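You operate a simulated robot arm through the tools that you are given. There is no shell and no other tool.

Carry out the task below with a simulated robot arm. There is one attempt and no reset: what you move stays moved.

JOB
Empty the peel out of the green lunch box and wipe the crumbs out.
Fine: peel in the green bowl, cloth back, lid left open to air. What is to be rubbed or washed off counts as gone when no trace of it is left.

Only the result counts: the job must be done as asked and must still hold three seconds after the hand-in. Knocking over, shifting, dropping, spilling or breaking anything else fails it. Lids that push on must go on centred and level and be pressed home; caps that screw on are set level and turned clockwise until they are tight. Flat cloth is picked up by pressing the open fingertips on it (5 to 10 N) and closing them slowly along it; thin cloth reads only 2 to 8 mm in the jaws.

ROBOT AND FRAMES
A 6-joint arm with a two-finger parallel gripper, fixed in place. Base frame: the origin is at the foot of the arm, x ahead of it, y to its left, z up; the work surface is at about z = 0.75. Units: m, degrees, N and s.
With the tool pointing down near the work surface it reaches from about 0.18 to 0.64 m from the base axis. Its first joint turns from -66.0 to 66.0 degrees. Payload 2.7 kg.
The tool frame sits at the grasp point between the pads (the TCP): z along the fingers, y along the line on which they close. The tips reach 0.023 m beyond it. The gripper opens to 0.094 m. The fingers are 0.038 m wide and 0.01 m thick; the gripper's body (0.054 by 0.096 m) begins 0.039 m behind the TCP.
Orientation is told as [roll, pitch, yaw] about the base's x, y, z axes, in that order, counted from this pose: with the fingers straight down and closing along the base's y, the tool's x points along the base's -x, its y along +y and its z along -z.

CONTROLS
- The arm moves only by the tool play_rows. Its argument "plan" is a list of rows, each an object (a shift or turn left out is 0, a gripper value left out holds the last) with "translation": the shift along the base's x, y, z in m, a list of three; "rotation": the turn, a rotation vector about the base's x, y, z in rad, a list of three. In form: [{"translation": [tx, ty, tz], "rotation": [rx, ry, rz]}, ...]. A call has 1 to 20 rows; each row is the pose to reach, as a shift and turn from the pose commanded when the call began. "jaw" is the opening, from 0 (shut) to 1 (fully open), set as the call begins (left out, the last holds). Each row takes 0.2 s and may step no farther than 0.05 m and 8.6 degrees from the row before; otherwise, or with a gripper value out of range, the whole call is refused. Where a pose cannot be reached the arm comes as near as it can. A force on the tool above 90 N (or 10 N above the force at the start of the call, whichever is more), or a blocked arm, ends the call early, and 0.2 s more pass. The fingers move at their own pace (about 0.045 m/s each) and stop on an object; they squeeze with about 43 N. The grip force told is the motor's: it shows also when the fingers shut on nothing. Time passes only in rows, and 0.2 s behind the last, so rows that repeat a pose let the fingers close. It gives the time, the measured TCP pose, the force on the tool (base axes), the opening and the grip force at its end, in the units of the frame above (readings bear some noise), with the torque about the TCP (base axes, N m) and any sound that the robot's microphone picked up.
- Cameras (640 x 400 px; columns grow to the right, rows downward): "scene" is fixed at [0.0594, -0.4214, 1.4035]; the picture's right is [0.90, -0.43, 0.00], its down [-0.25, -0.52, -0.81] and it looks along [0.35, 0.73, -0.58] (base axes); focal length 325 px, centre (320, 200). "wrist" rides on the gripper at [0.086, 0.016, -0.075] in the tool frame; the picture's right is [-0.18, 0.98, 0.00], its down [-0.58, -0.11, -0.81] and it looks along [-0.79, -0.15, 0.59] (tool axes); focal length 243 px, centre (320, 200). There is no depth. A picture from a camera that has moved, and an enlarged one, comes with that camera's place and axes in the base frame and with its lens.
- grab_frame(camera): a new picture of that camera. It takes no simulated time.
- enlarge(camera, box): a new picture of the part [left, top, right, bottom] of that camera's present view, enlarged. It takes no simulated time.
- sign_off(): hands the job in; it is judged then, once.

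Nothing tells you positions but the pictures and the camera data. Unless the task says otherwise, let go and move clear before handing in.

The tools are called after "Emit:" as a command line: name --argument value ..., lists and objects as JSON in quotes. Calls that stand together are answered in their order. play_rows: Moves the arm, as the interface text tells. Its arguments: {"type":"object","properties":{"plan":{"type":"array"},"jaw":{"type":"number"}},"required":["plan"]} The other tools are called the same way: grab_frame (camera) takes a picture; enlarge (camera, box) takes an enlarged picture of a part of a camera's view; sign_off () hands the job in.

At the start:

```text
t: 0.0
eef_pos: [0.3782, 0.2197, 1.0984]
tcp_rot: [0.0, 0.0, 0.0]
force: [0.2, -0.4, -0.7]
torque: [-0.02, 0.02, -0.02]
gripper_width: 0.0941
grasp_force: 0.0
```

scene: 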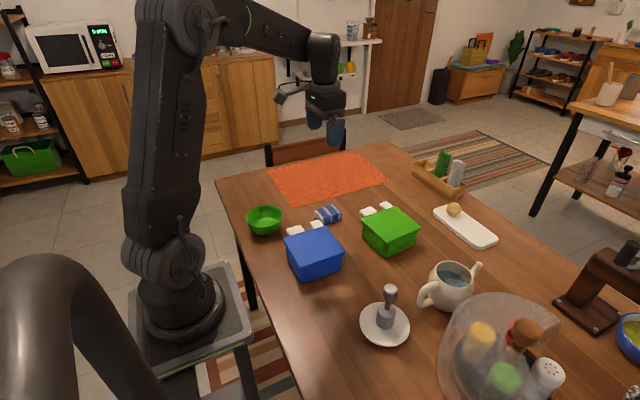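
wrist: 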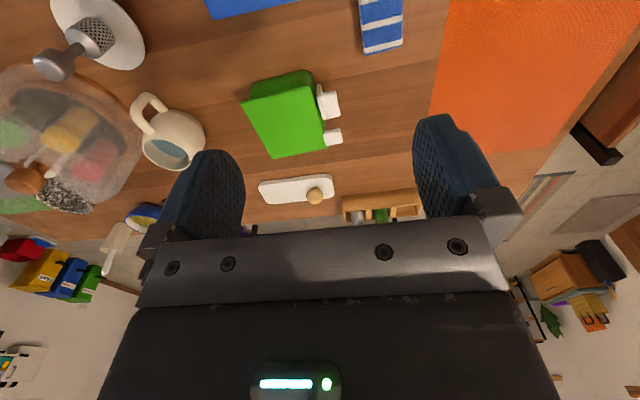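

I see a green lunch box and a blue one, both apparently with closed lids and white clips or hinges, a green bowl, and a folded blue-striped cloth. I'll look closer before moving anything.

Emit:
enlarge --camera "scene" --box '[220, 160, 440, 300]'

Emit:
enlarge --camera "scene" --box '[340, 180, 440, 270]'

Emit:
enlarge --camera "wrist" --box '[200, 0, 440, 220]'

```text
2.86 times, centred on (330, 230) of scene
camera zoom: at [0.0594, -0.4214, 1.4035], right [0.9, -0.43, 0.0], down [-0.25, -0.52, -0.81], along [0.35, 0.73, -0.58], focal length 929 px, centre (291, 114)
```

zoom: 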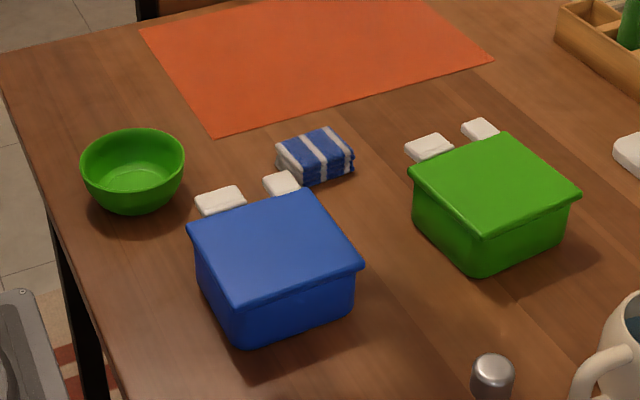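

```text
4.44 times, centred on (390, 225) of scene
camera zoom: at [0.0594, -0.4214, 1.4035], right [0.9, -0.43, 0.0], down [-0.25, -0.52, -0.81], along [0.35, 0.73, -0.58], focal length 1445 px, centre (9, 89)
```

zoom: 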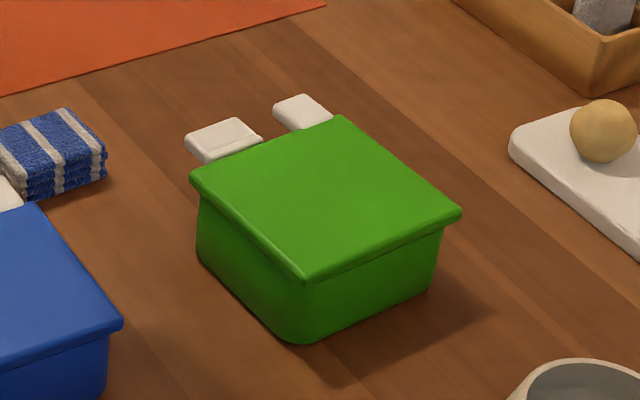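

```text
1.82 times, centred on (320, 110) of wrist
camera zoom: at [0.2913, 0.2362, 1.1721], right [0.18, 0.98, 0.0], down [0.58, -0.11, 0.81], along [0.79, -0.15, -0.59], focal length 441 px, centre (320, 364)
```

zoom: 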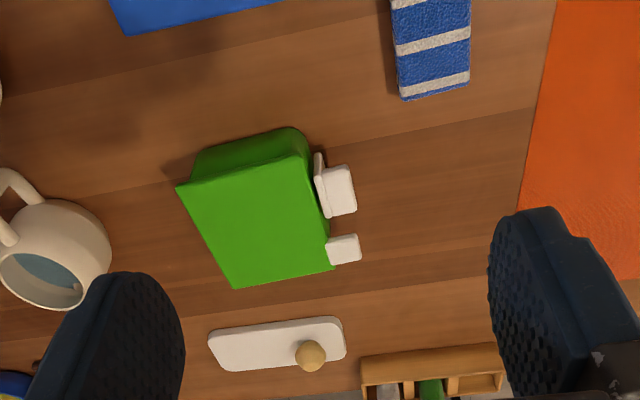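

The green lunch box sits near (0.54, 0.13) with its lid closed and two white tabs on its far (+y) side. The cloth is near (0.43, 0.28) and the bowl near (0.24, 0.34). I'll zoom in on the tabs, the cloth and the bowl.

Emit:
enlarge --camera "scene" --box '[355, 195, 405, 226]'

Emit:
enlarge --camera "scene" --box '[280, 195, 350, 240]'

Emit:
enlarge --camera "wrist" --box '[300, 60, 360, 160]'

Emit:
enlarge --camera "scene" --box '[240, 195, 290, 240]'

```text
12.80 times, centred on (380, 210) of scene
camera zoom: at [0.0594, -0.4214, 1.4035], right [0.9, -0.43, 0.0], down [-0.25, -0.52, -0.81], along [0.35, 0.73, -0.58], focal length 4161 px, centre (-448, 66)
```

zoom: 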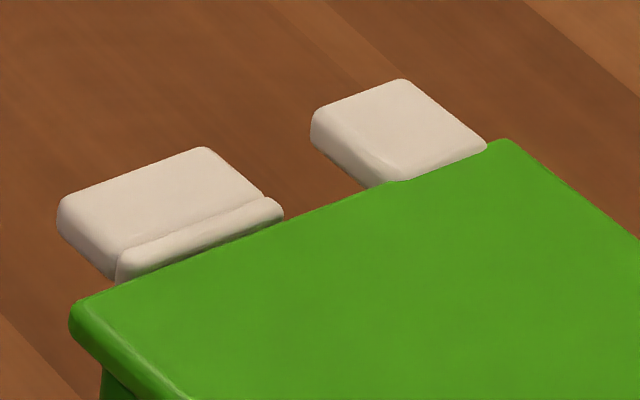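

```text
8.89 times, centred on (315, 218) of scene
camera zoom: at [0.0594, -0.4214, 1.4035], right [0.9, -0.43, 0.0], down [-0.25, -0.52, -0.81], along [0.35, 0.73, -0.58], focal length 2890 px, centre (364, 44)
```

zoom: 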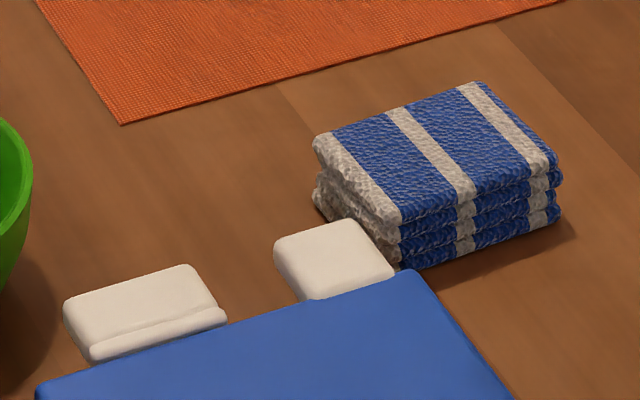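

```text
4.00 times, centred on (330, 110) of wrist
camera zoom: at [0.2913, 0.2362, 1.1721], right [0.18, 0.98, 0.0], down [0.58, -0.11, 0.81], along [0.79, -0.15, -0.59], focal length 970 px, centre (280, 560)
```

zoom: 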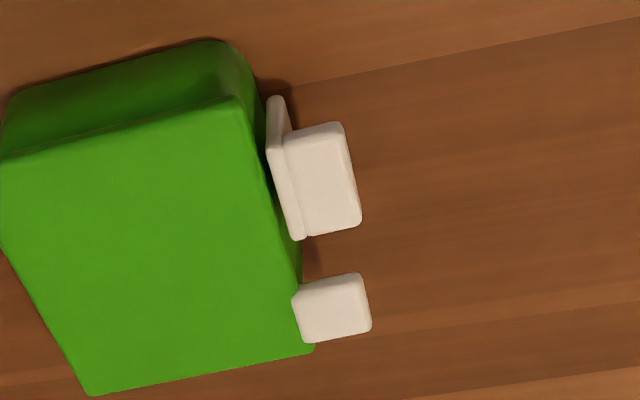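

```text
8.89 times, centred on (265, 218) of scene
camera zoom: at [0.0594, -0.4214, 1.4035], right [0.9, -0.43, 0.0], down [-0.25, -0.52, -0.81], along [0.35, 0.73, -0.58], focal length 2890 px, centre (809, 44)
```

zoom: 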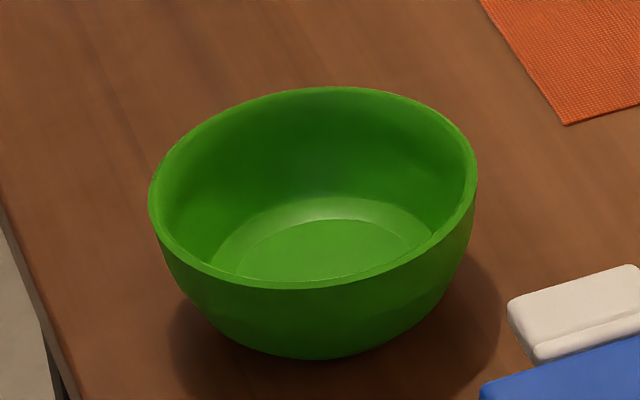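

The left white piece looks like a latch with a lip against the lid, and the right one looks like a lift tab on the lid. I'll bring the wrist camera round to the +y side to inspect both at closer range.

Emit:
play_rows --plan '[{"translation": [0.01, 0.01, -0.01], "rotation": [0, 0, -0.14]}, {"translation": [0.02, 0.02, -0.02], "rotation": [0, 0, -0.28]}, {"translation": [0.03, 0.03, -0.03], "rotation": [0, 0, -0.42]}, {"translation": [0.04, 0.04, -0.045], "rotation": [0, 0, -0.56]}, {"translation": [0.05, 0.05, -0.06], "rotation": [0, 0, -0.7]}, {"translation": [0.06, 0.06, -0.075], "rotation": [0, 0, -0.84]}, {"translation": [0.07, 0.07, -0.09], "rotation": [0, 0, -0.98]}, {"translation": [0.08, 0.08, -0.105], "rotation": [0, 0, -1.12]}, {"translation": [0.09, 0.09, -0.12], "rotation": [0, 0, -1.26]}, {"translation": [0.1, 0.1, -0.135], "rotation": [0, 0, -1.4]}, {"translation": [0.11, 0.11, -0.15], "rotation": [0, 0, -1.5]}, {"translation": [0.12, 0.11, -0.16], "rotation": [0, 0, -1.5708]}, {"translation": [0.12, 0.11, -0.165], "rotation": [0, 0, -1.5708]}]' --jaw 1

```text
t: 2.8
eef_pos: [0.4997, 0.3312, 0.9317]
tcp_rot: [0.1, 0.1, -90.1]
force: [0.6, -0.2, -0.7]
torque: [0.02, 0.01, -0.02]
gripper_width: 0.0941
grasp_force: 0.1
```

The arm is now on the +y side looking back toward the box. I'll take pictures from here.

Emit:
grab_frame --camera "wrist"

Emit:
grab_frame --camera "scene"

```text
taken
camera wrist: at [0.5153, 0.4168, 1.0063], right [0.98, -0.19, 0.0], down [-0.11, -0.58, 0.81], along [-0.15, -0.79, -0.59], focal length 243 px, centre (320, 200)
```

wrist: 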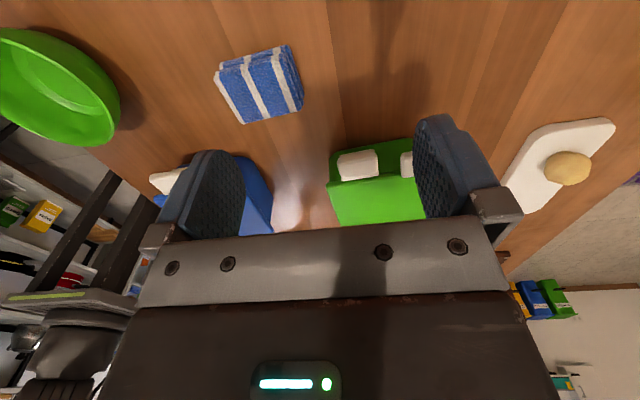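

```text
taken
```

scene: 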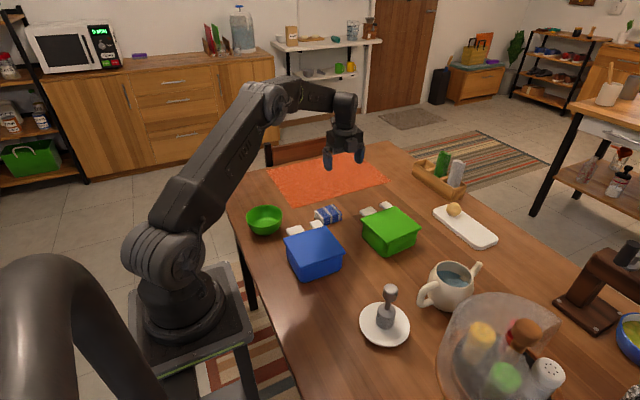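

The picture is upside down, so steeper-down objects appear higher in it. I'll enlarge the green box's latch side.

Emit:
enlarge --camera "wrist" --box '[310, 120, 440, 230]'

```text
3.64 times, centred on (375, 175) of wrist
camera zoom: at [0.5153, 0.4168, 1.0063], right [0.98, -0.19, 0.0], down [-0.11, -0.58, 0.81], along [-0.15, -0.79, -0.59], focal length 882 px, centre (120, 291)
```

zoom: 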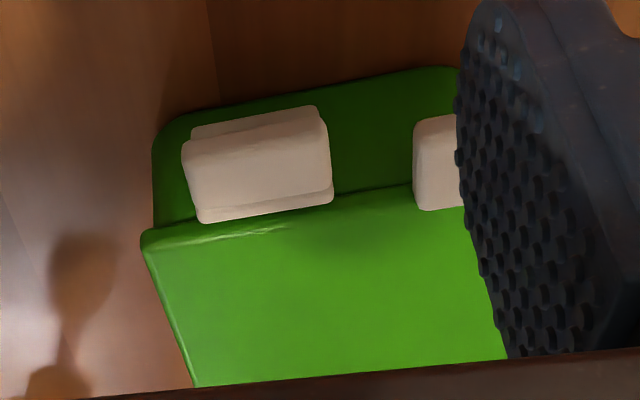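

The larger white piece sits at the lid edge, but the right finger hides the second one. I'll move nearer and centre the view between the fingers.

Emit:
play_rows --plan '[{"translation": [0.02, -0.025, -0.01]}, {"translation": [0.04, -0.05, -0.02]}, {"translation": [0.06, -0.07, -0.03]}, {"translation": [0.06, -0.07, -0.03]}]'

Emit:
grab_frame --camera "wrist"

Emit:
enlarge --camera "wrist" --box '[240, 60, 420, 230]'

```text
t: 3.8
eef_pos: [0.5573, 0.2599, 0.9033]
tcp_rot: [0.0, 0.1, -90.0]
force: [-0.1, 0.0, 0.3]
torque: [-0.01, -0.02, 0.0]
gripper_width: 0.0941
grasp_force: 0.1
```

```text
taken
camera wrist: at [0.5739, 0.3465, 0.9772], right [0.98, -0.18, 0.0], down [-0.11, -0.58, 0.81], along [-0.15, -0.79, -0.59], focal length 243 px, centre (320, 200)
```

wrist: 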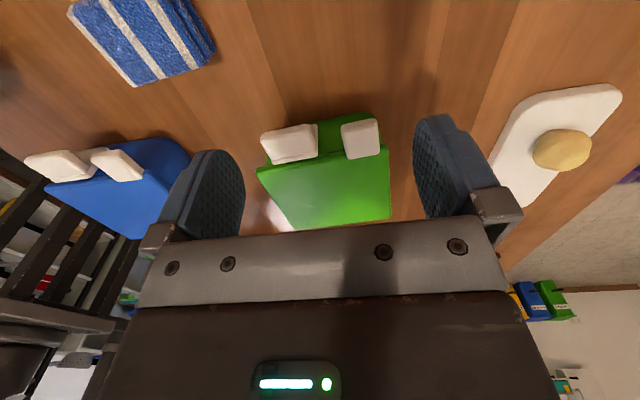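

```text
2.35 times, centred on (330, 145) of wrist
camera zoom: at [0.5739, 0.3465, 0.9772], right [0.98, -0.18, 0.0], down [-0.11, -0.58, 0.81], along [-0.15, -0.79, -0.59], focal length 571 px, centre (296, 329)
```

zoom: 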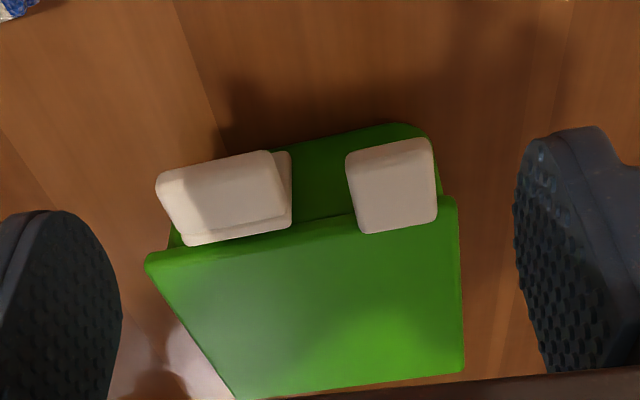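

The left piece looks like a latch plate on the box wall with a block sticking out, and the right one a tab on the lid. I'll tilt the tool for a lower side view to understand the mechanism.

Emit:
play_rows --plan '[{"translation": [0.0, 0.005, -0.005], "rotation": [-0.1, 0, 0]}, {"translation": [0.0, 0.01, -0.01], "rotation": [-0.2, 0, 0]}, {"translation": [0.0, 0.02, -0.015], "rotation": [-0.3, 0, 0]}, {"translation": [0.0, 0.03, -0.02], "rotation": [-0.4, 0, 0]}, {"translation": [0.0, 0.03, -0.03], "rotation": [-0.5, 0, 0]}, {"translation": [0.0, 0.03, -0.04], "rotation": [-0.5, 0, 0]}]'

Emit:
grab_frame --camera "wrist"

Emit:
enlarge --camera "wrist" --box '[240, 60, 420, 230]'

```text
t: 5.2
eef_pos: [0.5342, 0.2762, 0.8633]
tcp_rot: [0.1, -28.8, -90.0]
force: [0.8, 0.1, -0.3]
torque: [0.01, -0.01, -0.01]
gripper_width: 0.0938
grasp_force: 0.1
out of reach, approached as far as the arm can: row 3, 4, 5, 6
```

```text
taken
camera wrist: at [0.5503, 0.3863, 0.8871], right [0.98, -0.16, 0.09], down [-0.11, -0.12, 0.99], along [-0.15, -0.98, -0.14], focal length 243 px, centre (320, 200)
```

wrist: 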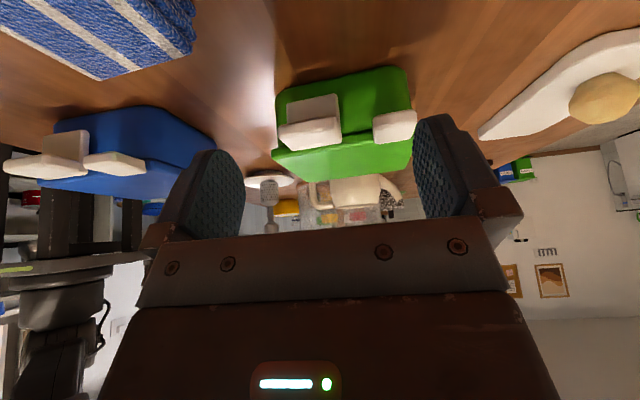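

```text
2.35 times, centred on (330, 145) of wrist
camera zoom: at [0.5503, 0.3863, 0.8871], right [0.98, -0.16, 0.09], down [-0.11, -0.12, 0.99], along [-0.15, -0.98, -0.14], focal length 571 px, centre (296, 329)
```

zoom: 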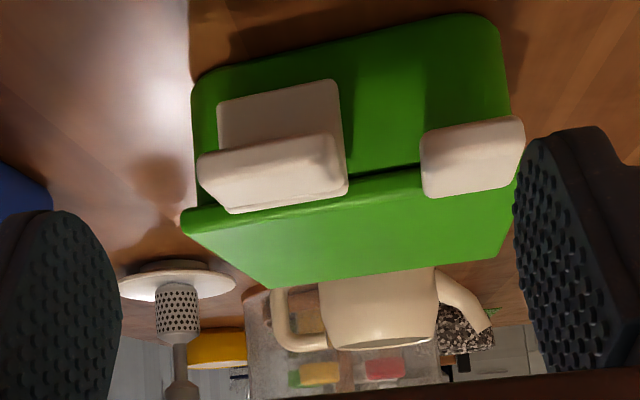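

The latch is now clear: a vertical plate on the wall with a ledge near its top and a lip at the lid edge, around (0.521, 0.212, 0.815). The other piece is a tab on the lid at about (0.58, 0.205, 0.82). I'll straighten the tool and rise before pressing the ledge.

Emit:
play_rows --plan '[{"translation": [0.0, -0.005, 0.02], "rotation": [0.1, 0, 0]}, {"translation": [0.0, -0.01, 0.04], "rotation": [0.2, 0, 0]}, {"translation": [0.0, -0.02, 0.06], "rotation": [0.3, 0, 0]}, {"translation": [0.0, -0.03, 0.07], "rotation": [0.4, 0, 0]}, {"translation": [0.0, -0.03, 0.08], "rotation": [0.5, 0, 0]}, {"translation": [0.0, -0.03, 0.08], "rotation": [0.5, 0, 0]}]'

```text
t: 6.6
eef_pos: [0.5356, 0.2445, 0.9429]
tcp_rot: [-0.1, 0.1, -90.0]
force: [0.1, 0.3, -0.2]
torque: [0.01, 0.0, -0.01]
gripper_width: 0.0938
grasp_force: 0.0
```

The tool is vertical again at (0.536, 0.245, 0.943). I'll turn it to match the box's yaw of about 6°, close the jaw and hover over the latch ledge.

Emit:
play_rows --plan '[{"translation": [0, 0, 0], "rotation": [0, 0, 0.14]}, {"translation": [0, 0, 0], "rotation": [0, 0, 0.28]}, {"translation": [0, 0, 0], "rotation": [0, 0, 0.42]}, {"translation": [0, 0, 0], "rotation": [0, 0, 0.56]}, {"translation": [0, 0, 0], "rotation": [0, 0, 0.7]}, {"translation": [0, 0, 0], "rotation": [0, 0, 0.84]}, {"translation": [0, 0, 0], "rotation": [0, 0, 0.98]}, {"translation": [0, 0, 0], "rotation": [0, 0, 1.12]}, {"translation": [-0.005, -0.01, 0], "rotation": [0, 0, 1.26]}, {"translation": [-0.01, -0.02, -0.01], "rotation": [0, 0, 1.4]}, {"translation": [-0.014, -0.031, -0.02], "rotation": [0, 0, 1.54]}, {"translation": [-0.014, -0.031, -0.03], "rotation": [0, 0, 1.676]}, {"translation": [-0.014, -0.031, -0.043], "rotation": [0, 0, 1.676]}, {"translation": [-0.014, -0.031, -0.043], "rotation": [0, 0, 1.676]}]' --jaw 0

Emit:
grab_frame --camera "wrist"

Emit:
grab_frame --camera "scene"

```text
t: 9.6
eef_pos: [0.5203, 0.2137, 0.8981]
tcp_rot: [-0.1, 0.0, 6.2]
force: [0.4, 0.0, 0.6]
torque: [0.01, -0.03, 0.02]
gripper_width: 0.0
grasp_force: 42.4
```

```text
taken
camera wrist: at [0.4316, 0.2205, 0.9735], right [0.08, 1.0, 0.0], down [0.59, -0.05, 0.81], along [0.8, -0.06, -0.59], focal length 243 px, centre (320, 200)
```

wrist: 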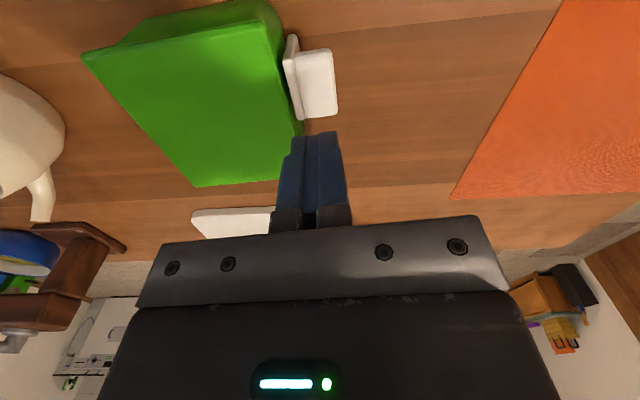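

```text
taken
```

scene: 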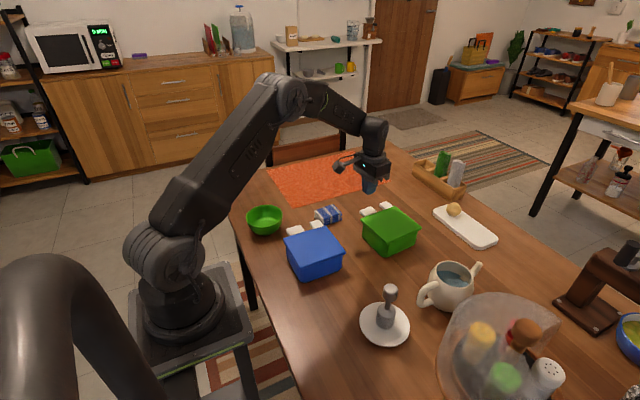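

The closed fingertips are right above the ledge centre at about (0.518, 0.2135). I'll come down slowly and press in small steps, watching the force.

Emit:
play_rows --plan '[{"translation": [-0.001, 0, -0.015]}, {"translation": [-0.001, 0, -0.03]}, {"translation": [-0.001, 0, -0.042]}, {"translation": [-0.001, 0, -0.047]}, {"translation": [-0.001, 0, -0.05]}, {"translation": [-0.001, 0, -0.053]}, {"translation": [-0.001, 0, -0.056]}, {"translation": [-0.001, 0, -0.059]}]'

```text
t: 11.4
eef_pos: [0.5189, 0.2126, 0.8418]
tcp_rot: [0.0, 0.0, 6.1]
force: [0.2, 1.0, 0.1]
torque: [-0.01, 0.01, 0.0]
gripper_width: 0.0001
grasp_force: 42.4
```

No contact yet, with the tips at about z = 0.819. I'll continue down in smaller steps.

Emit:
play_rows --plan '[{"translation": [0, 0, -0.002]}, {"translation": [0, 0, -0.004]}, {"translation": [0, 0, -0.006]}, {"translation": [0, 0, -0.008]}]'

Emit:
enlarge --camera "scene" --box '[340, 160, 440, 270]'

```text
t: 12.4
eef_pos: [0.5198, 0.2158, 0.8377]
tcp_rot: [0.2, -0.3, 6.0]
force: [-18.2, 10.6, 40.8]
torque: [-0.1, 0.92, -0.23]
gripper_width: 0.0
grasp_force: 41.9
```

```text
3.64 times, centred on (390, 215) of scene
camera zoom: at [0.0583, -0.4215, 1.4035], right [0.9, -0.43, 0.0], down [-0.25, -0.52, -0.81], along [0.35, 0.73, -0.58], focal length 1182 px, centre (66, 146)
```

zoom: 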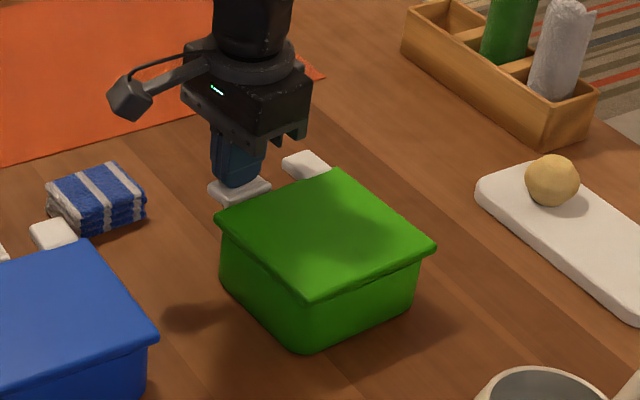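

I have contact at about 41 N up, with some sideways load. Before pressing harder I'll check whether the latch moved or the box tilted.

Emit:
enlarge --camera "scene" --box '[345, 190, 425, 260]'

Emit:
grab_frame --camera "wrist"

Emit:
enlarge --camera "wrist" --box '[220, 0, 400, 180]'

```text
5.71 times, centred on (385, 225) of scene
camera zoom: at [0.0583, -0.4215, 1.4035], right [0.9, -0.43, 0.0], down [-0.25, -0.52, -0.81], along [0.35, 0.73, -0.58], focal length 1858 px, centre (-51, 57)
```

zoom: 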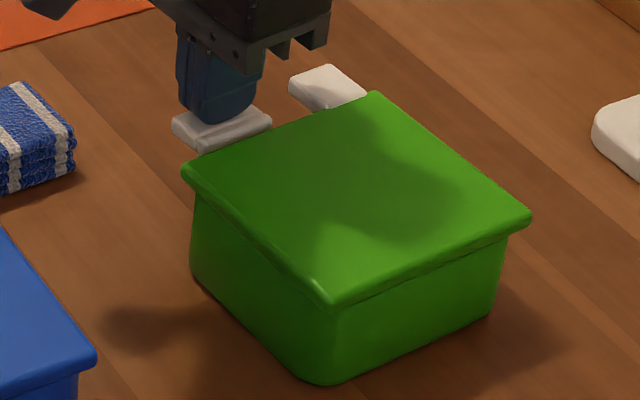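

```text
taken
camera wrist: at [0.4309, 0.2223, 0.9115], right [0.08, 1.0, 0.01], down [0.58, -0.05, 0.81], along [0.81, -0.06, -0.59], focal length 243 px, centre (320, 200)
```

wrist: 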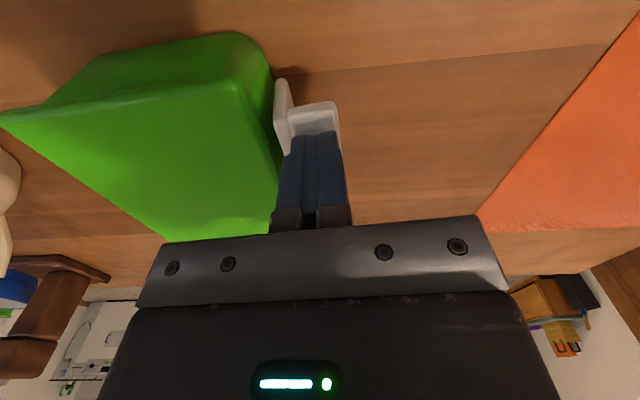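

```text
2.22 times, centred on (310, 90) of wrist
camera zoom: at [0.4309, 0.2223, 0.9115], right [0.08, 1.0, 0.01], down [0.58, -0.05, 0.81], along [0.81, -0.06, -0.59], focal length 539 px, centre (342, 444)
```

zoom: 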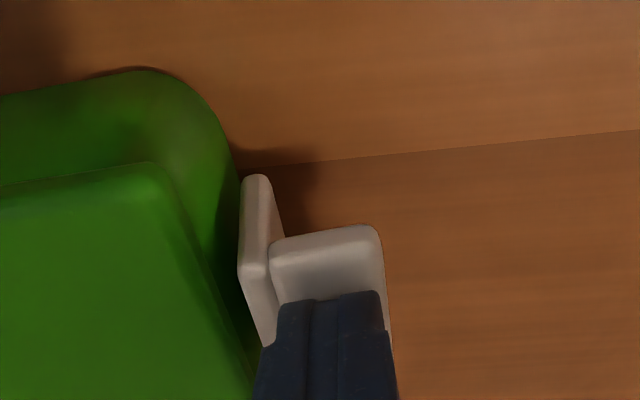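

The lid corners haven't measurably moved. I'll zoom tighter on the latch and on the box's base to see what yielded.

Emit:
enlarge --camera "scene" --box '[355, 195, 405, 226]'

Emit:
enlarge --camera "scene" --box '[360, 230, 420, 265]'

```text
12.80 times, centred on (380, 210) of scene
camera zoom: at [0.0583, -0.4215, 1.4035], right [0.9, -0.43, 0.0], down [-0.25, -0.52, -0.81], along [0.35, 0.73, -0.58], focal length 4161 px, centre (-448, 66)
```

zoom: 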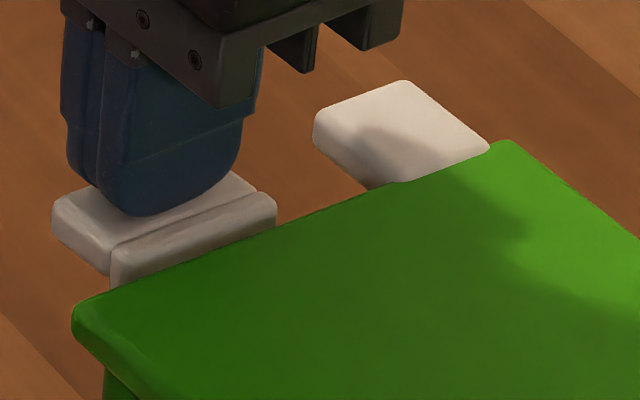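

```text
10.67 times, centred on (390, 248) of scene
camera zoom: at [0.0583, -0.4215, 1.4035], right [0.9, -0.43, 0.0], down [-0.25, -0.52, -0.81], along [0.35, 0.73, -0.58], focal length 3468 px, centre (-427, -307)
```

zoom: 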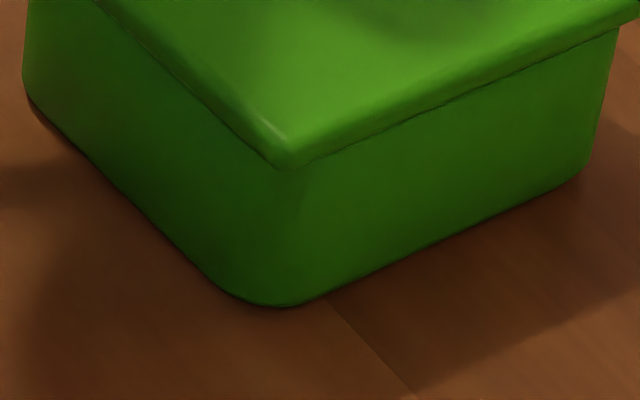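

The latch has begun to turn outward: its lip stands prouder and the ledge sits lower, while the box hasn't moved. I'll keep pressing down and let the tips follow the ledge outward.

Emit:
play_rows --plan '[{"translation": [0, 0.002, -0.001]}, {"translation": [0, 0.004, -0.002]}, {"translation": [0, 0.006, -0.003]}, {"translation": [0, 0.008, -0.004]}]'

Emit:
enlarge --camera "scene" --box '[355, 195, 405, 226]'

```text
t: 13.4
eef_pos: [0.5212, 0.2247, 0.8339]
tcp_rot: [0.2, -0.6, 6.2]
force: [-19.0, 18.0, 42.5]
torque: [-0.03, 0.87, -0.37]
gripper_width: 0.0
grasp_force: 42.5
```

```text
12.80 times, centred on (380, 210) of scene
camera zoom: at [0.0583, -0.4213, 1.4035], right [0.9, -0.43, 0.0], down [-0.25, -0.52, -0.81], along [0.35, 0.73, -0.58], focal length 4161 px, centre (-448, 66)
```

zoom: 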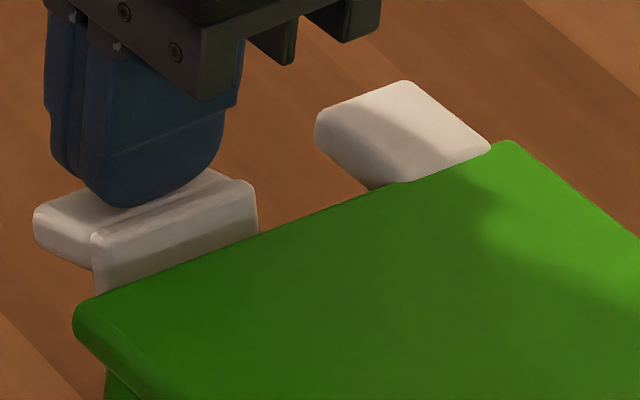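

The latch plate is visibly swinging outward. I'll keep following it.

Emit:
play_rows --plan '[{"translation": [0, 0.003, -0.002]}, {"translation": [0, 0.006, -0.004]}, {"translation": [0, 0.009, -0.006]}, {"translation": [0, 0.012, -0.008]}]'

Emit:
enlarge --camera "scene" --box '[345, 190, 425, 240]'

```text
t: 14.4
eef_pos: [0.5186, 0.229, 0.8163]
tcp_rot: [-0.5, 0.6, 5.8]
force: [0.4, -0.1, -0.3]
torque: [0.05, 0.0, -0.01]
gripper_width: 0.0001
grasp_force: 42.4
```

```text
8.00 times, centred on (385, 215) of scene
camera zoom: at [0.0594, -0.4215, 1.4034], right [0.9, -0.43, 0.0], down [-0.25, -0.52, -0.81], along [0.35, 0.73, -0.58], focal length 2601 px, centre (-200, 80)
```

zoom: 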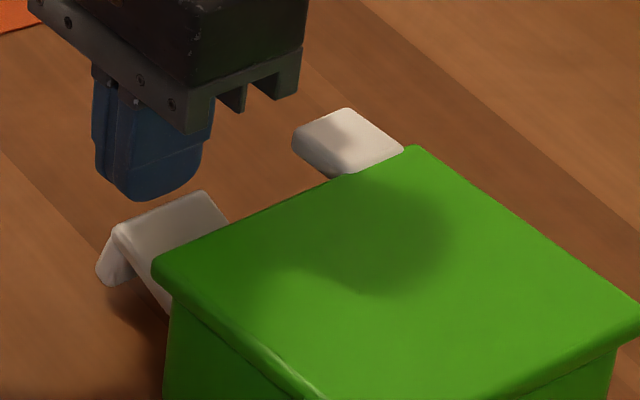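

The latch has snapped fully open and the force is back to zero. Next I'll rise, turn the tool so the fingers close along x, and set up over the lid tab near (0.58, 0.205).

Emit:
play_rows --plan '[{"translation": [0, 0.0, 0.04], "rotation": [0, 0, -0.1]}, {"translation": [0, 0.0, 0.08], "rotation": [0, 0, -0.24]}, {"translation": [0.005, 0.005, 0.1], "rotation": [0, 0, -0.38]}, {"translation": [0.01, 0.01, 0.1], "rotation": [0, 0, -0.52]}, {"translation": [0.015, 0.01, 0.1], "rotation": [0, 0, -0.66]}, {"translation": [0.02, 0.01, 0.1], "rotation": [0, 0, -0.8]}, {"translation": [0.025, 0.01, 0.1], "rotation": [0, 0, -0.94]}, {"translation": [0.03, 0.01, 0.1], "rotation": [0, 0, -1.08]}, {"translation": [0.035, 0.01, 0.1], "rotation": [0, 0, -1.22]}, {"translation": [0.04, 0.01, 0.1], "rotation": [0, 0, -1.36]}, {"translation": [0.05, 0.01, 0.1], "rotation": [0, 0, -1.5]}, {"translation": [0.056, 0.01, 0.1], "rotation": [0, 0, -1.571]}, {"translation": [0.056, 0.01, 0.1], "rotation": [0, 0, -1.571]}]' --jaw 0.53

Emit:
grab_frame --camera "wrist"

Emit:
enlarge --camera "scene" --box '[340, 180, 440, 270]'

```text
t: 17.2
eef_pos: [0.5766, 0.2442, 0.9199]
tcp_rot: [-0.1, -0.1, -84.1]
force: [-0.1, -0.4, 0.3]
torque: [0.01, -0.03, -0.03]
gripper_width: 0.0495
grasp_force: 0.0
```

```text
taken
camera wrist: at [0.5818, 0.3318, 0.9957], right [1.0, -0.08, 0.0], down [-0.05, -0.59, 0.81], along [-0.07, -0.8, -0.59], focal length 243 px, centre (320, 200)
```

wrist: 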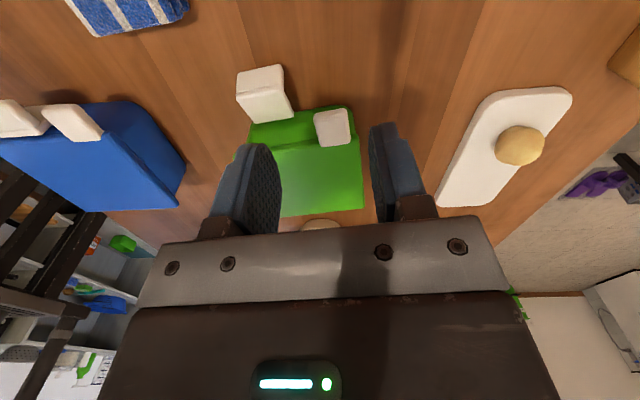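

```text
4.44 times, centred on (390, 225) of scene
camera zoom: at [0.0594, -0.4214, 1.4035], right [0.9, -0.43, 0.0], down [-0.25, -0.52, -0.81], along [0.35, 0.73, -0.58], focal length 1445 px, centre (9, 89)
```

zoom: 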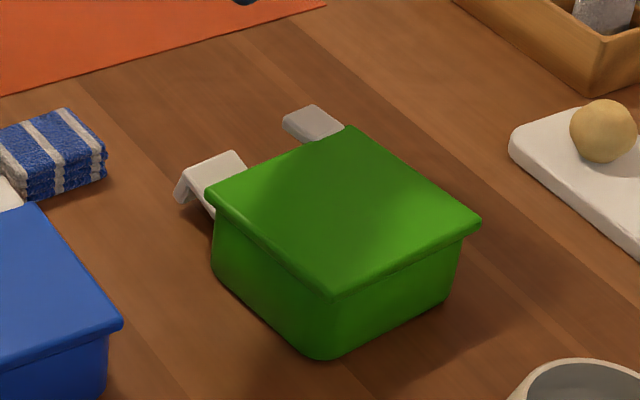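

The latch has swung open, but when it snapped the box slid about 1.5 cm toward −y. The tab centre is now near (0.581, 0.190), with the lid edge at y ≈ 0.173. I'll line up over it with the jaw narrowed to clear the latch, then check.

Emit:
play_rows --plan '[{"translation": [0.002, -0.02, -0.015], "rotation": [0, 0, 0.014]}, {"translation": [0.003, -0.047, -0.03], "rotation": [0, 0, 0.028]}, {"translation": [0.0035, -0.047, -0.055], "rotation": [0, 0, 0.028]}, {"translation": [0.0035, -0.047, -0.065], "rotation": [0, 0, 0.028]}, {"translation": [0.0035, -0.047, -0.065], "rotation": [0, 0, 0.028]}]' --jaw 0.46

Emit:
grab_frame --camera "wrist"

Emit:
enlarge --camera "wrist" --box '[220, 0, 420, 220]'

Emit:
enlarge --camera "scene" --box '[345, 180, 425, 240]'

```text
t: 18.4
eef_pos: [0.5787, 0.1977, 0.8576]
tcp_rot: [0.0, 0.0, -82.4]
force: [-0.3, 0.8, 0.7]
torque: [0.02, -0.01, 0.03]
gripper_width: 0.0434
grasp_force: 0.0
```

```text
taken
camera wrist: at [0.5831, 0.2839, 0.9311], right [1.0, -0.05, 0.0], down [-0.03, -0.59, 0.81], along [-0.04, -0.81, -0.59], focal length 243 px, centre (320, 200)
```

wrist: 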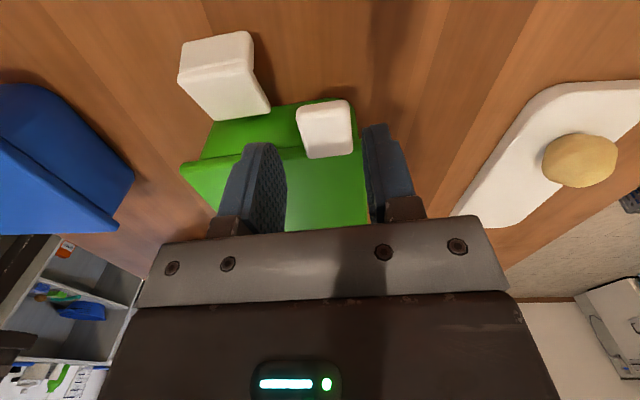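

```text
1.82 times, centred on (320, 110) of wrist
camera zoom: at [0.5831, 0.2839, 0.9311], right [1.0, -0.05, 0.0], down [-0.03, -0.59, 0.81], along [-0.04, -0.81, -0.59], focal length 441 px, centre (320, 364)
```

zoom: 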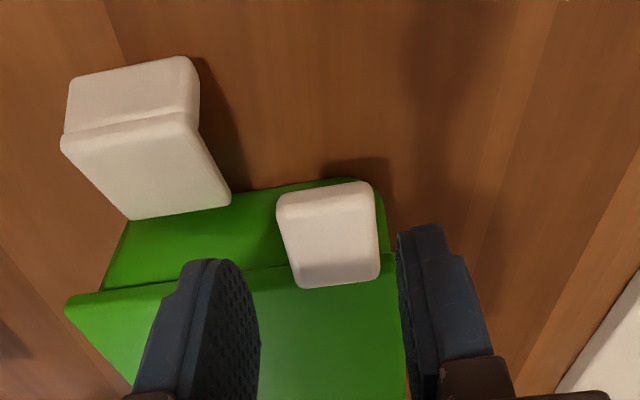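

```text
6.67 times, centred on (385, 210) of scene
camera zoom: at [0.0594, -0.4214, 1.4035], right [0.9, -0.43, 0.0], down [-0.25, -0.52, -0.81], along [0.35, 0.73, -0.58], focal length 2167 px, centre (-113, 133)
```

zoom: 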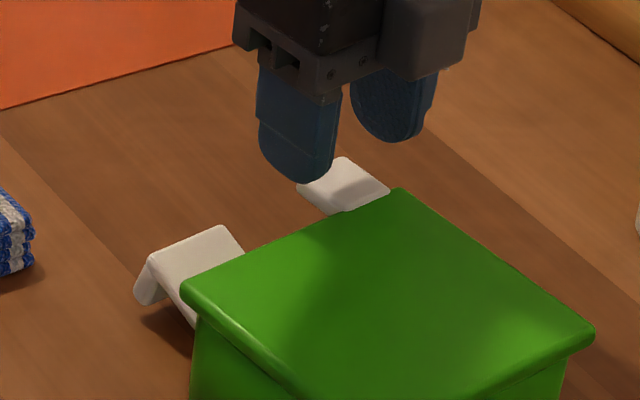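

The tab spans x 0.567–0.597 and y 0.175–0.206, and the fingers straddle it with a small x correction needed. I'll go down to tab height and close on it.

Emit:
play_rows --plan '[{"translation": [0.003, 0, -0.015]}, {"translation": [0.003, 0, -0.03]}, {"translation": [0.003, 0, -0.045]}, {"translation": [0.003, 0, -0.045]}]'

Emit:
play_rows --plan '[{"translation": [0, 0, 0]}, {"translation": [0, 0, 0]}, {"translation": [0, 0, 0]}]' --jaw 0.28

Emit:
enlarge --camera "scene" --box '[345, 180, 425, 240]'

```text
t: 19.2
eef_pos: [0.5895, 0.1992, 0.8406]
tcp_rot: [1.8, 0.2, -82.3]
force: [-7.9, -0.7, 26.3]
torque: [-0.62, 0.9, -0.17]
gripper_width: 0.0462
grasp_force: 3.1
stopped in row 3: the force on the tool passed its limit at 100 N (the readings are from after the stop); the commanded pose is now the measured one
```

```text
t: 20.0
eef_pos: [0.5892, 0.1992, 0.84]
tcp_rot: [1.7, 0.1, -82.3]
force: [-12.8, 0.3, 38.8]
torque: [-0.84, 1.17, -0.46]
gripper_width: 0.0358
grasp_force: 11.2
```

```text
6.67 times, centred on (385, 210) of scene
camera zoom: at [0.0584, -0.4216, 1.4034], right [0.9, -0.43, 0.0], down [-0.25, -0.52, -0.81], along [0.35, 0.73, -0.58], focal length 2167 px, centre (-113, 133)
```

zoom: 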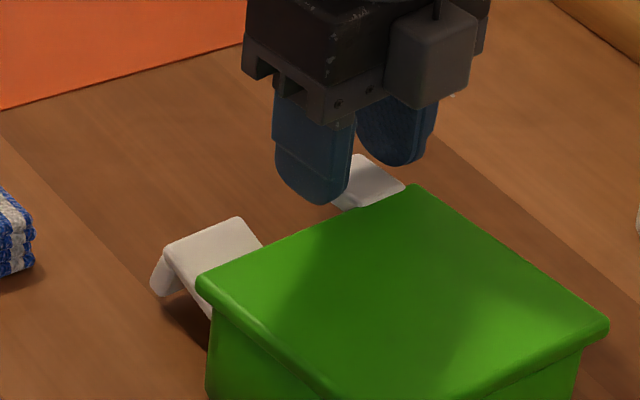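

The left finger came down on the lid's rim at about (0.562, 0.176, z 0.817), so the fingers must go further out in +y. I'll rise, reopen, and locate everything again because the box was nudged.

Emit:
play_rows --plan '[{"translation": [0, 0.002, 0.01]}, {"translation": [0, 0.008, 0.025], "rotation": [0, 0, 0]}, {"translation": [0, 0.01, 0.035]}, {"translation": [0, 0.01, 0.035]}]' --jaw 0.46

Emit:
grab_frame --camera "wrist"

Emit:
enlarge --camera "wrist" --box '[220, 0, 420, 220]'

Emit:
enlarge --camera "scene" --box '[340, 180, 440, 270]'

```text
t: 21.0
eef_pos: [0.5878, 0.2086, 0.8696]
tcp_rot: [1.3, 0.0, -82.3]
force: [-0.2, 0.5, -0.1]
torque: [0.01, 0.01, 0.01]
gripper_width: 0.0431
grasp_force: 0.0
```

```text
taken
camera wrist: at [0.5899, 0.2965, 0.9438], right [1.0, -0.05, 0.02], down [-0.05, -0.59, 0.8], along [-0.03, -0.8, -0.6], focal length 243 px, centre (320, 200)
```

wrist: 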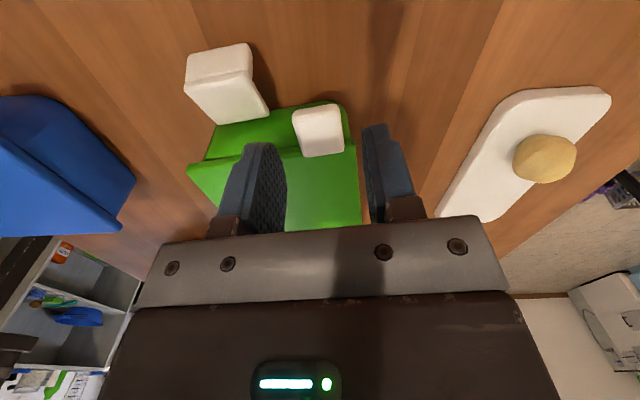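

```text
1.82 times, centred on (320, 110) of wrist
camera zoom: at [0.5899, 0.2965, 0.9438], right [1.0, -0.05, 0.02], down [-0.05, -0.59, 0.8], along [-0.03, -0.8, -0.6], focal length 441 px, centre (320, 364)
```

zoom: 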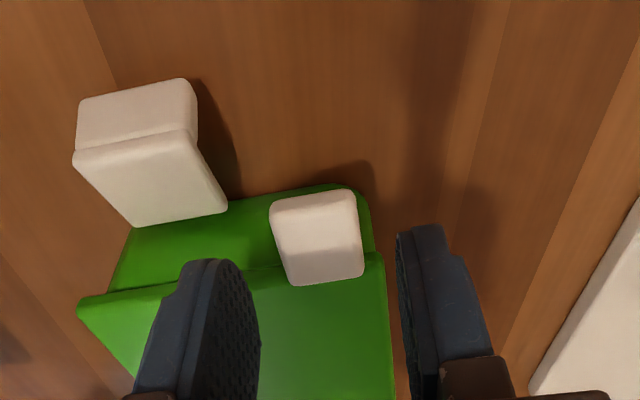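

```text
4.44 times, centred on (390, 225) of scene
camera zoom: at [0.0594, -0.4214, 1.4035], right [0.9, -0.43, 0.0], down [-0.25, -0.52, -0.81], along [0.35, 0.73, -0.58], focal length 1445 px, centre (9, 89)
```

zoom: 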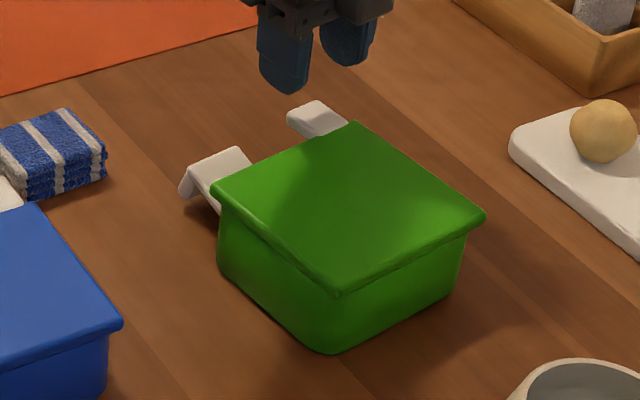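

The box is now centred near (0.553, 0.116) with yaw about 7.6°. The lid edge at the tab is y ≈ 0.179, and the tab spans x 0.573–0.601 and y out to 0.21. I'll straighten the small roll and come down at (0.586, 0.204).

Emit:
play_rows --plan '[{"translation": [-0.0035, -0.003, -0.01], "rotation": [-0.003, 0.0225, 0]}, {"translation": [-0.0035, -0.005, -0.025], "rotation": [-0.003, 0.0225, 0]}, {"translation": [-0.0035, -0.005, -0.035], "rotation": [-0.003, 0.0225, 0]}, {"translation": [-0.0035, -0.005, -0.042], "rotation": [-0.003, 0.0225, 0]}, {"translation": [-0.0035, -0.005, -0.045], "rotation": [-0.003, 0.0225, 0]}, {"translation": [-0.0035, -0.005, -0.048], "rotation": [-0.003, 0.0225, 0]}, {"translation": [-0.0035, -0.005, -0.05], "rotation": [-0.003, 0.0225, 0]}]' --jaw 0.46

```text
t: 22.6
eef_pos: [0.584, 0.2051, 0.8208]
tcp_rot: [0.1, 0.1, -82.3]
force: [-0.1, -0.1, 1.0]
torque: [-0.01, 0.01, -0.04]
gripper_width: 0.0433
grasp_force: 0.0
```

The fingers are now past the rim with no contact force, tips at z ≈ 0.798. I'll lower a little more and close on the tab.

Emit:
play_rows --plan '[{"translation": [0.002, 0, -0.004]}, {"translation": [0.002, 0, -0.008]}, {"translation": [0.002, 0, -0.008]}]'

Emit:
play_rows --plan '[{"translation": [0, 0, 0]}, {"translation": [0, 0, 0]}, {"translation": [0, 0, 0]}]' --jaw 0.25

Emit:
enlarge --camera "scene" --box '[340, 180, 440, 270]'

Emit:
grab_frame --camera "wrist"

```text
t: 23.4
eef_pos: [0.5856, 0.2039, 0.812]
tcp_rot: [0.1, 0.1, -82.3]
force: [0.3, 1.1, 0.2]
torque: [0.0, -0.01, 0.01]
gripper_width: 0.0434
grasp_force: 0.0
```

```text
t: 24.2
eef_pos: [0.5861, 0.2036, 0.8122]
tcp_rot: [0.1, 0.1, -82.3]
force: [2.9, 1.0, -0.8]
torque: [0.03, -0.01, 0.0]
gripper_width: 0.0293
grasp_force: 42.9
```

```text
4.44 times, centred on (390, 225) of scene
camera zoom: at [0.0595, -0.4214, 1.4035], right [0.9, -0.43, 0.0], down [-0.25, -0.52, -0.81], along [0.35, 0.73, -0.58], focal length 1445 px, centre (9, 89)
```

zoom: 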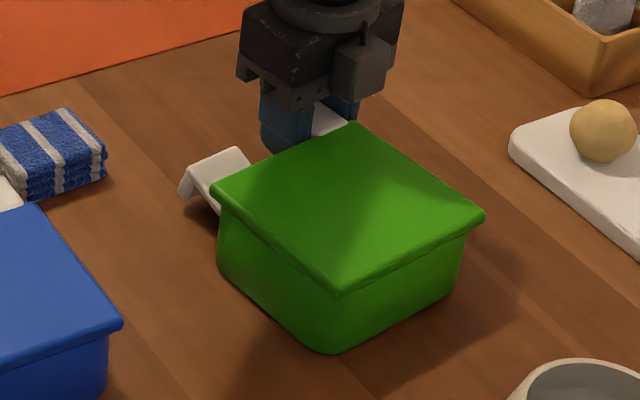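

```text
taken
camera wrist: at [0.59, 0.2914, 0.8866], right [1.0, -0.05, 0.0], down [-0.03, -0.59, 0.81], along [-0.04, -0.8, -0.59], focal length 243 px, centre (320, 200)
```

wrist: 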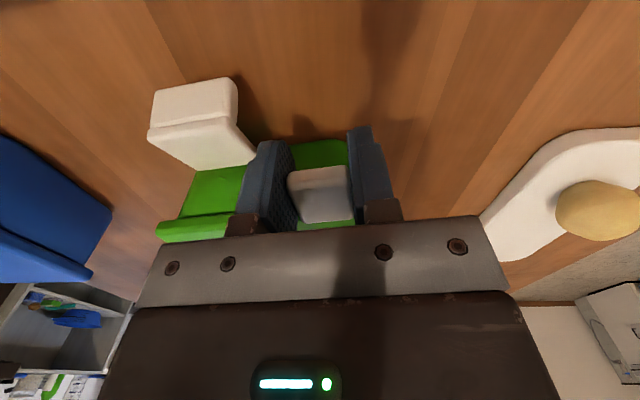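

The tab is gripped at 29.3 mm wide. I'll start lifting the lid along an arc about its near (−y) edge, turning the tool with it.

Emit:
play_rows --plan '[{"translation": [0.0, -0.0002, 0.0067], "rotation": [0.0496, 0.0066, 0]}, {"translation": [0.0001, -0.0007, 0.0135], "rotation": [0.0991, 0.0132, 0]}, {"translation": [0.0002, -0.0015, 0.0202], "rotation": [0.1487, 0.0198, 0]}, {"translation": [0.0004, -0.0027, 0.0268], "rotation": [0.1982, 0.0265, 0]}, {"translation": [0.0006, -0.0042, 0.0334], "rotation": [0.2478, 0.0331, 0]}, {"translation": [0.0008, -0.006, 0.0399], "rotation": [0.2974, 0.0397, 0]}]'

Emit:
enlarge --camera "scene" --box '[340, 180, 440, 270]'

```text
t: 25.6
eef_pos: [0.5871, 0.1979, 0.852]
tcp_rot: [0.3, 17.3, -82.2]
force: [-0.1, -6.4, 7.7]
torque: [-1.32, -0.12, -0.04]
gripper_width: 0.0295
grasp_force: 43.0
```

```text
4.44 times, centred on (390, 225) of scene
camera zoom: at [0.0593, -0.4216, 1.4034], right [0.9, -0.43, 0.0], down [-0.25, -0.52, -0.81], along [0.35, 0.73, -0.58], focal length 1445 px, centre (9, 89)
```

zoom: 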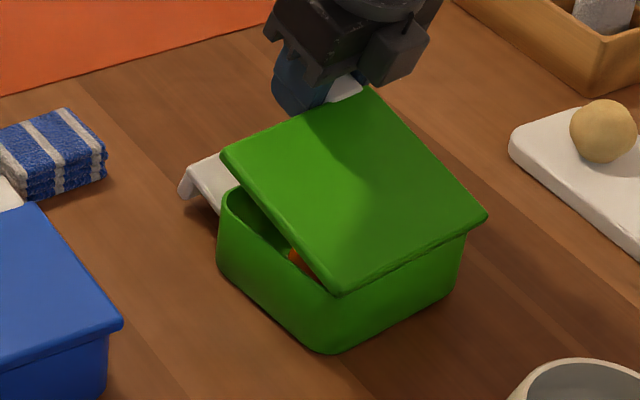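

The lid is opening about its near edge and the box has stayed put. The tool's turn runs slightly ahead of the lid (torque −1.3 N m), so I'll move along the arc with less turning and recheck.

Emit:
play_rows --plan '[{"translation": [0.0002, -0.0014, 0.004], "rotation": [0, 0, 0]}, {"translation": [0.0004, -0.0028, 0.008], "rotation": [0.0, 0.0, 0]}, {"translation": [0.0004, -0.0028, 0.008], "rotation": [0.0, 0.0, 0]}]'

```text
t: 26.4
eef_pos: [0.5867, 0.1962, 0.8582]
tcp_rot: [0.0, 17.4, -82.3]
force: [-1.5, 1.2, -3.2]
torque: [0.52, 0.11, -0.11]
gripper_width: 0.0291
grasp_force: 43.0
```

The torque is nearly balanced, which puts the hinge about 0.15 m from my grip. I'll continue to roughly 46° using that radius.

Emit:
play_rows --plan '[{"translation": [0.0003, -0.0023, 0.0067], "rotation": [0.0496, 0.0066, 0]}, {"translation": [0.0007, -0.0049, 0.0135], "rotation": [0.0952, 0.0127, 0]}, {"translation": [0.0015, -0.0114, 0.027], "rotation": [0.1943, 0.0259, 0]}, {"translation": [0.0026, -0.0192, 0.0398], "rotation": [0.2934, 0.0392, 0]}, {"translation": [0.0038, -0.0282, 0.0517], "rotation": [0.3925, 0.0524, 0]}, {"translation": [0.0051, -0.0383, 0.0627], "rotation": [0.4916, 0.0656, 0]}, {"translation": [0.0051, -0.0383, 0.0627], "rotation": [0.4916, 0.0656, 0]}]'

Emit:
grab_frame --camera "scene"

Emit:
enlarge --camera "scene" --box '[340, 150, 460, 270]'

```text
t: 28.0
eef_pos: [0.5916, 0.1573, 0.9235]
tcp_rot: [0.2, 45.6, -82.2]
force: [-0.3, -1.5, -1.5]
torque: [-0.08, 0.17, 0.21]
gripper_width: 0.0294
grasp_force: 42.9
```

```text
taken
```

scene: 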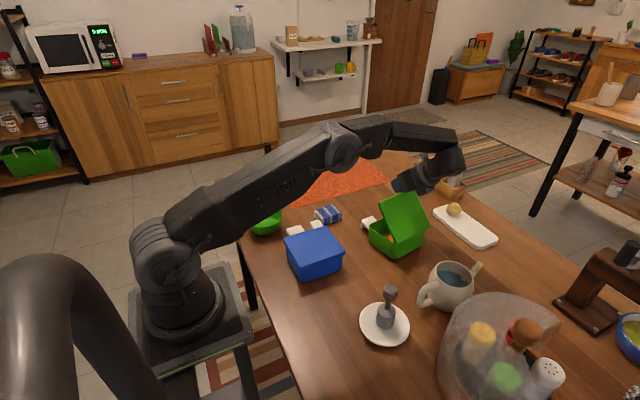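

```text
3.33 times, centred on (400, 210) of scene
camera zoom: at [0.0594, -0.4215, 1.4034], right [0.9, -0.43, 0.0], down [-0.25, -0.52, -0.81], along [0.35, 0.73, -0.58], focal length 1084 px, centre (53, 167)
```

zoom: 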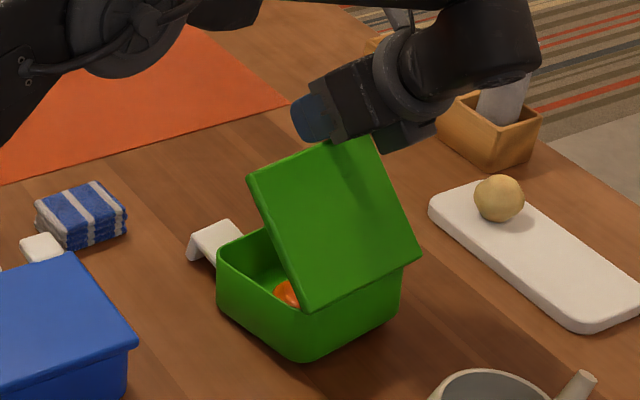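

The lid is at about 46° with almost no force, and orange peel is visible inside. I'll carry on toward vertical in two steps, keeping an eye on the arm's clearance to the mug.

Emit:
play_rows --plan '[{"translation": [0.0015, -0.0116, 0.0103], "rotation": [0.1031, 0.0138, 0]}, {"translation": [0.0032, -0.0237, 0.019], "rotation": [0.2022, 0.027, 0]}, {"translation": [0.0049, -0.0366, 0.0265], "rotation": [0.3013, 0.0402, 0]}, {"translation": [0.0067, -0.0502, 0.0326], "rotation": [0.4004, 0.0535, 0]}, {"translation": [0.0067, -0.0502, 0.0326], "rotation": [0.4004, 0.0535, 0]}]'

Emit:
grab_frame --camera "scene"

Emit:
grab_frame --camera "wrist"

```text
t: 29.2
eef_pos: [0.5985, 0.1074, 0.9549]
tcp_rot: [0.5, 68.9, -82.0]
force: [0.6, 0.3, -1.8]
torque: [-0.01, 0.01, 0.04]
gripper_width: 0.0295
grasp_force: 42.9
```

```text
taken
```

scene: 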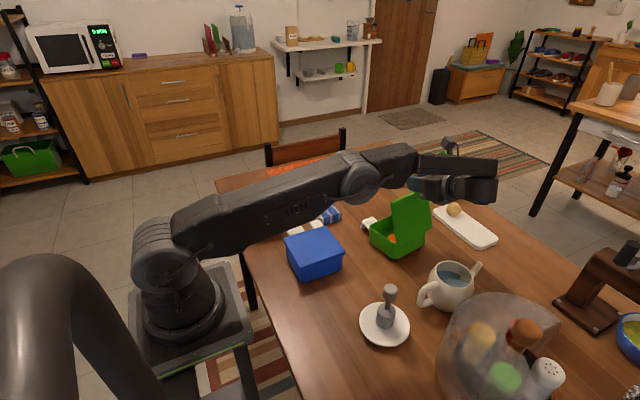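

```text
taken
camera wrist: at [0.6186, 0.0704, 1.0622], right [0.98, 0.06, -0.17], down [0.02, -0.97, -0.25], along [-0.18, 0.25, -0.95], focal length 243 px, centre (320, 200)
```

wrist: 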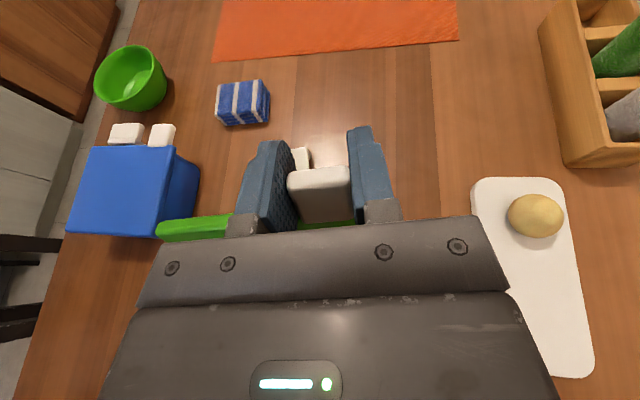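

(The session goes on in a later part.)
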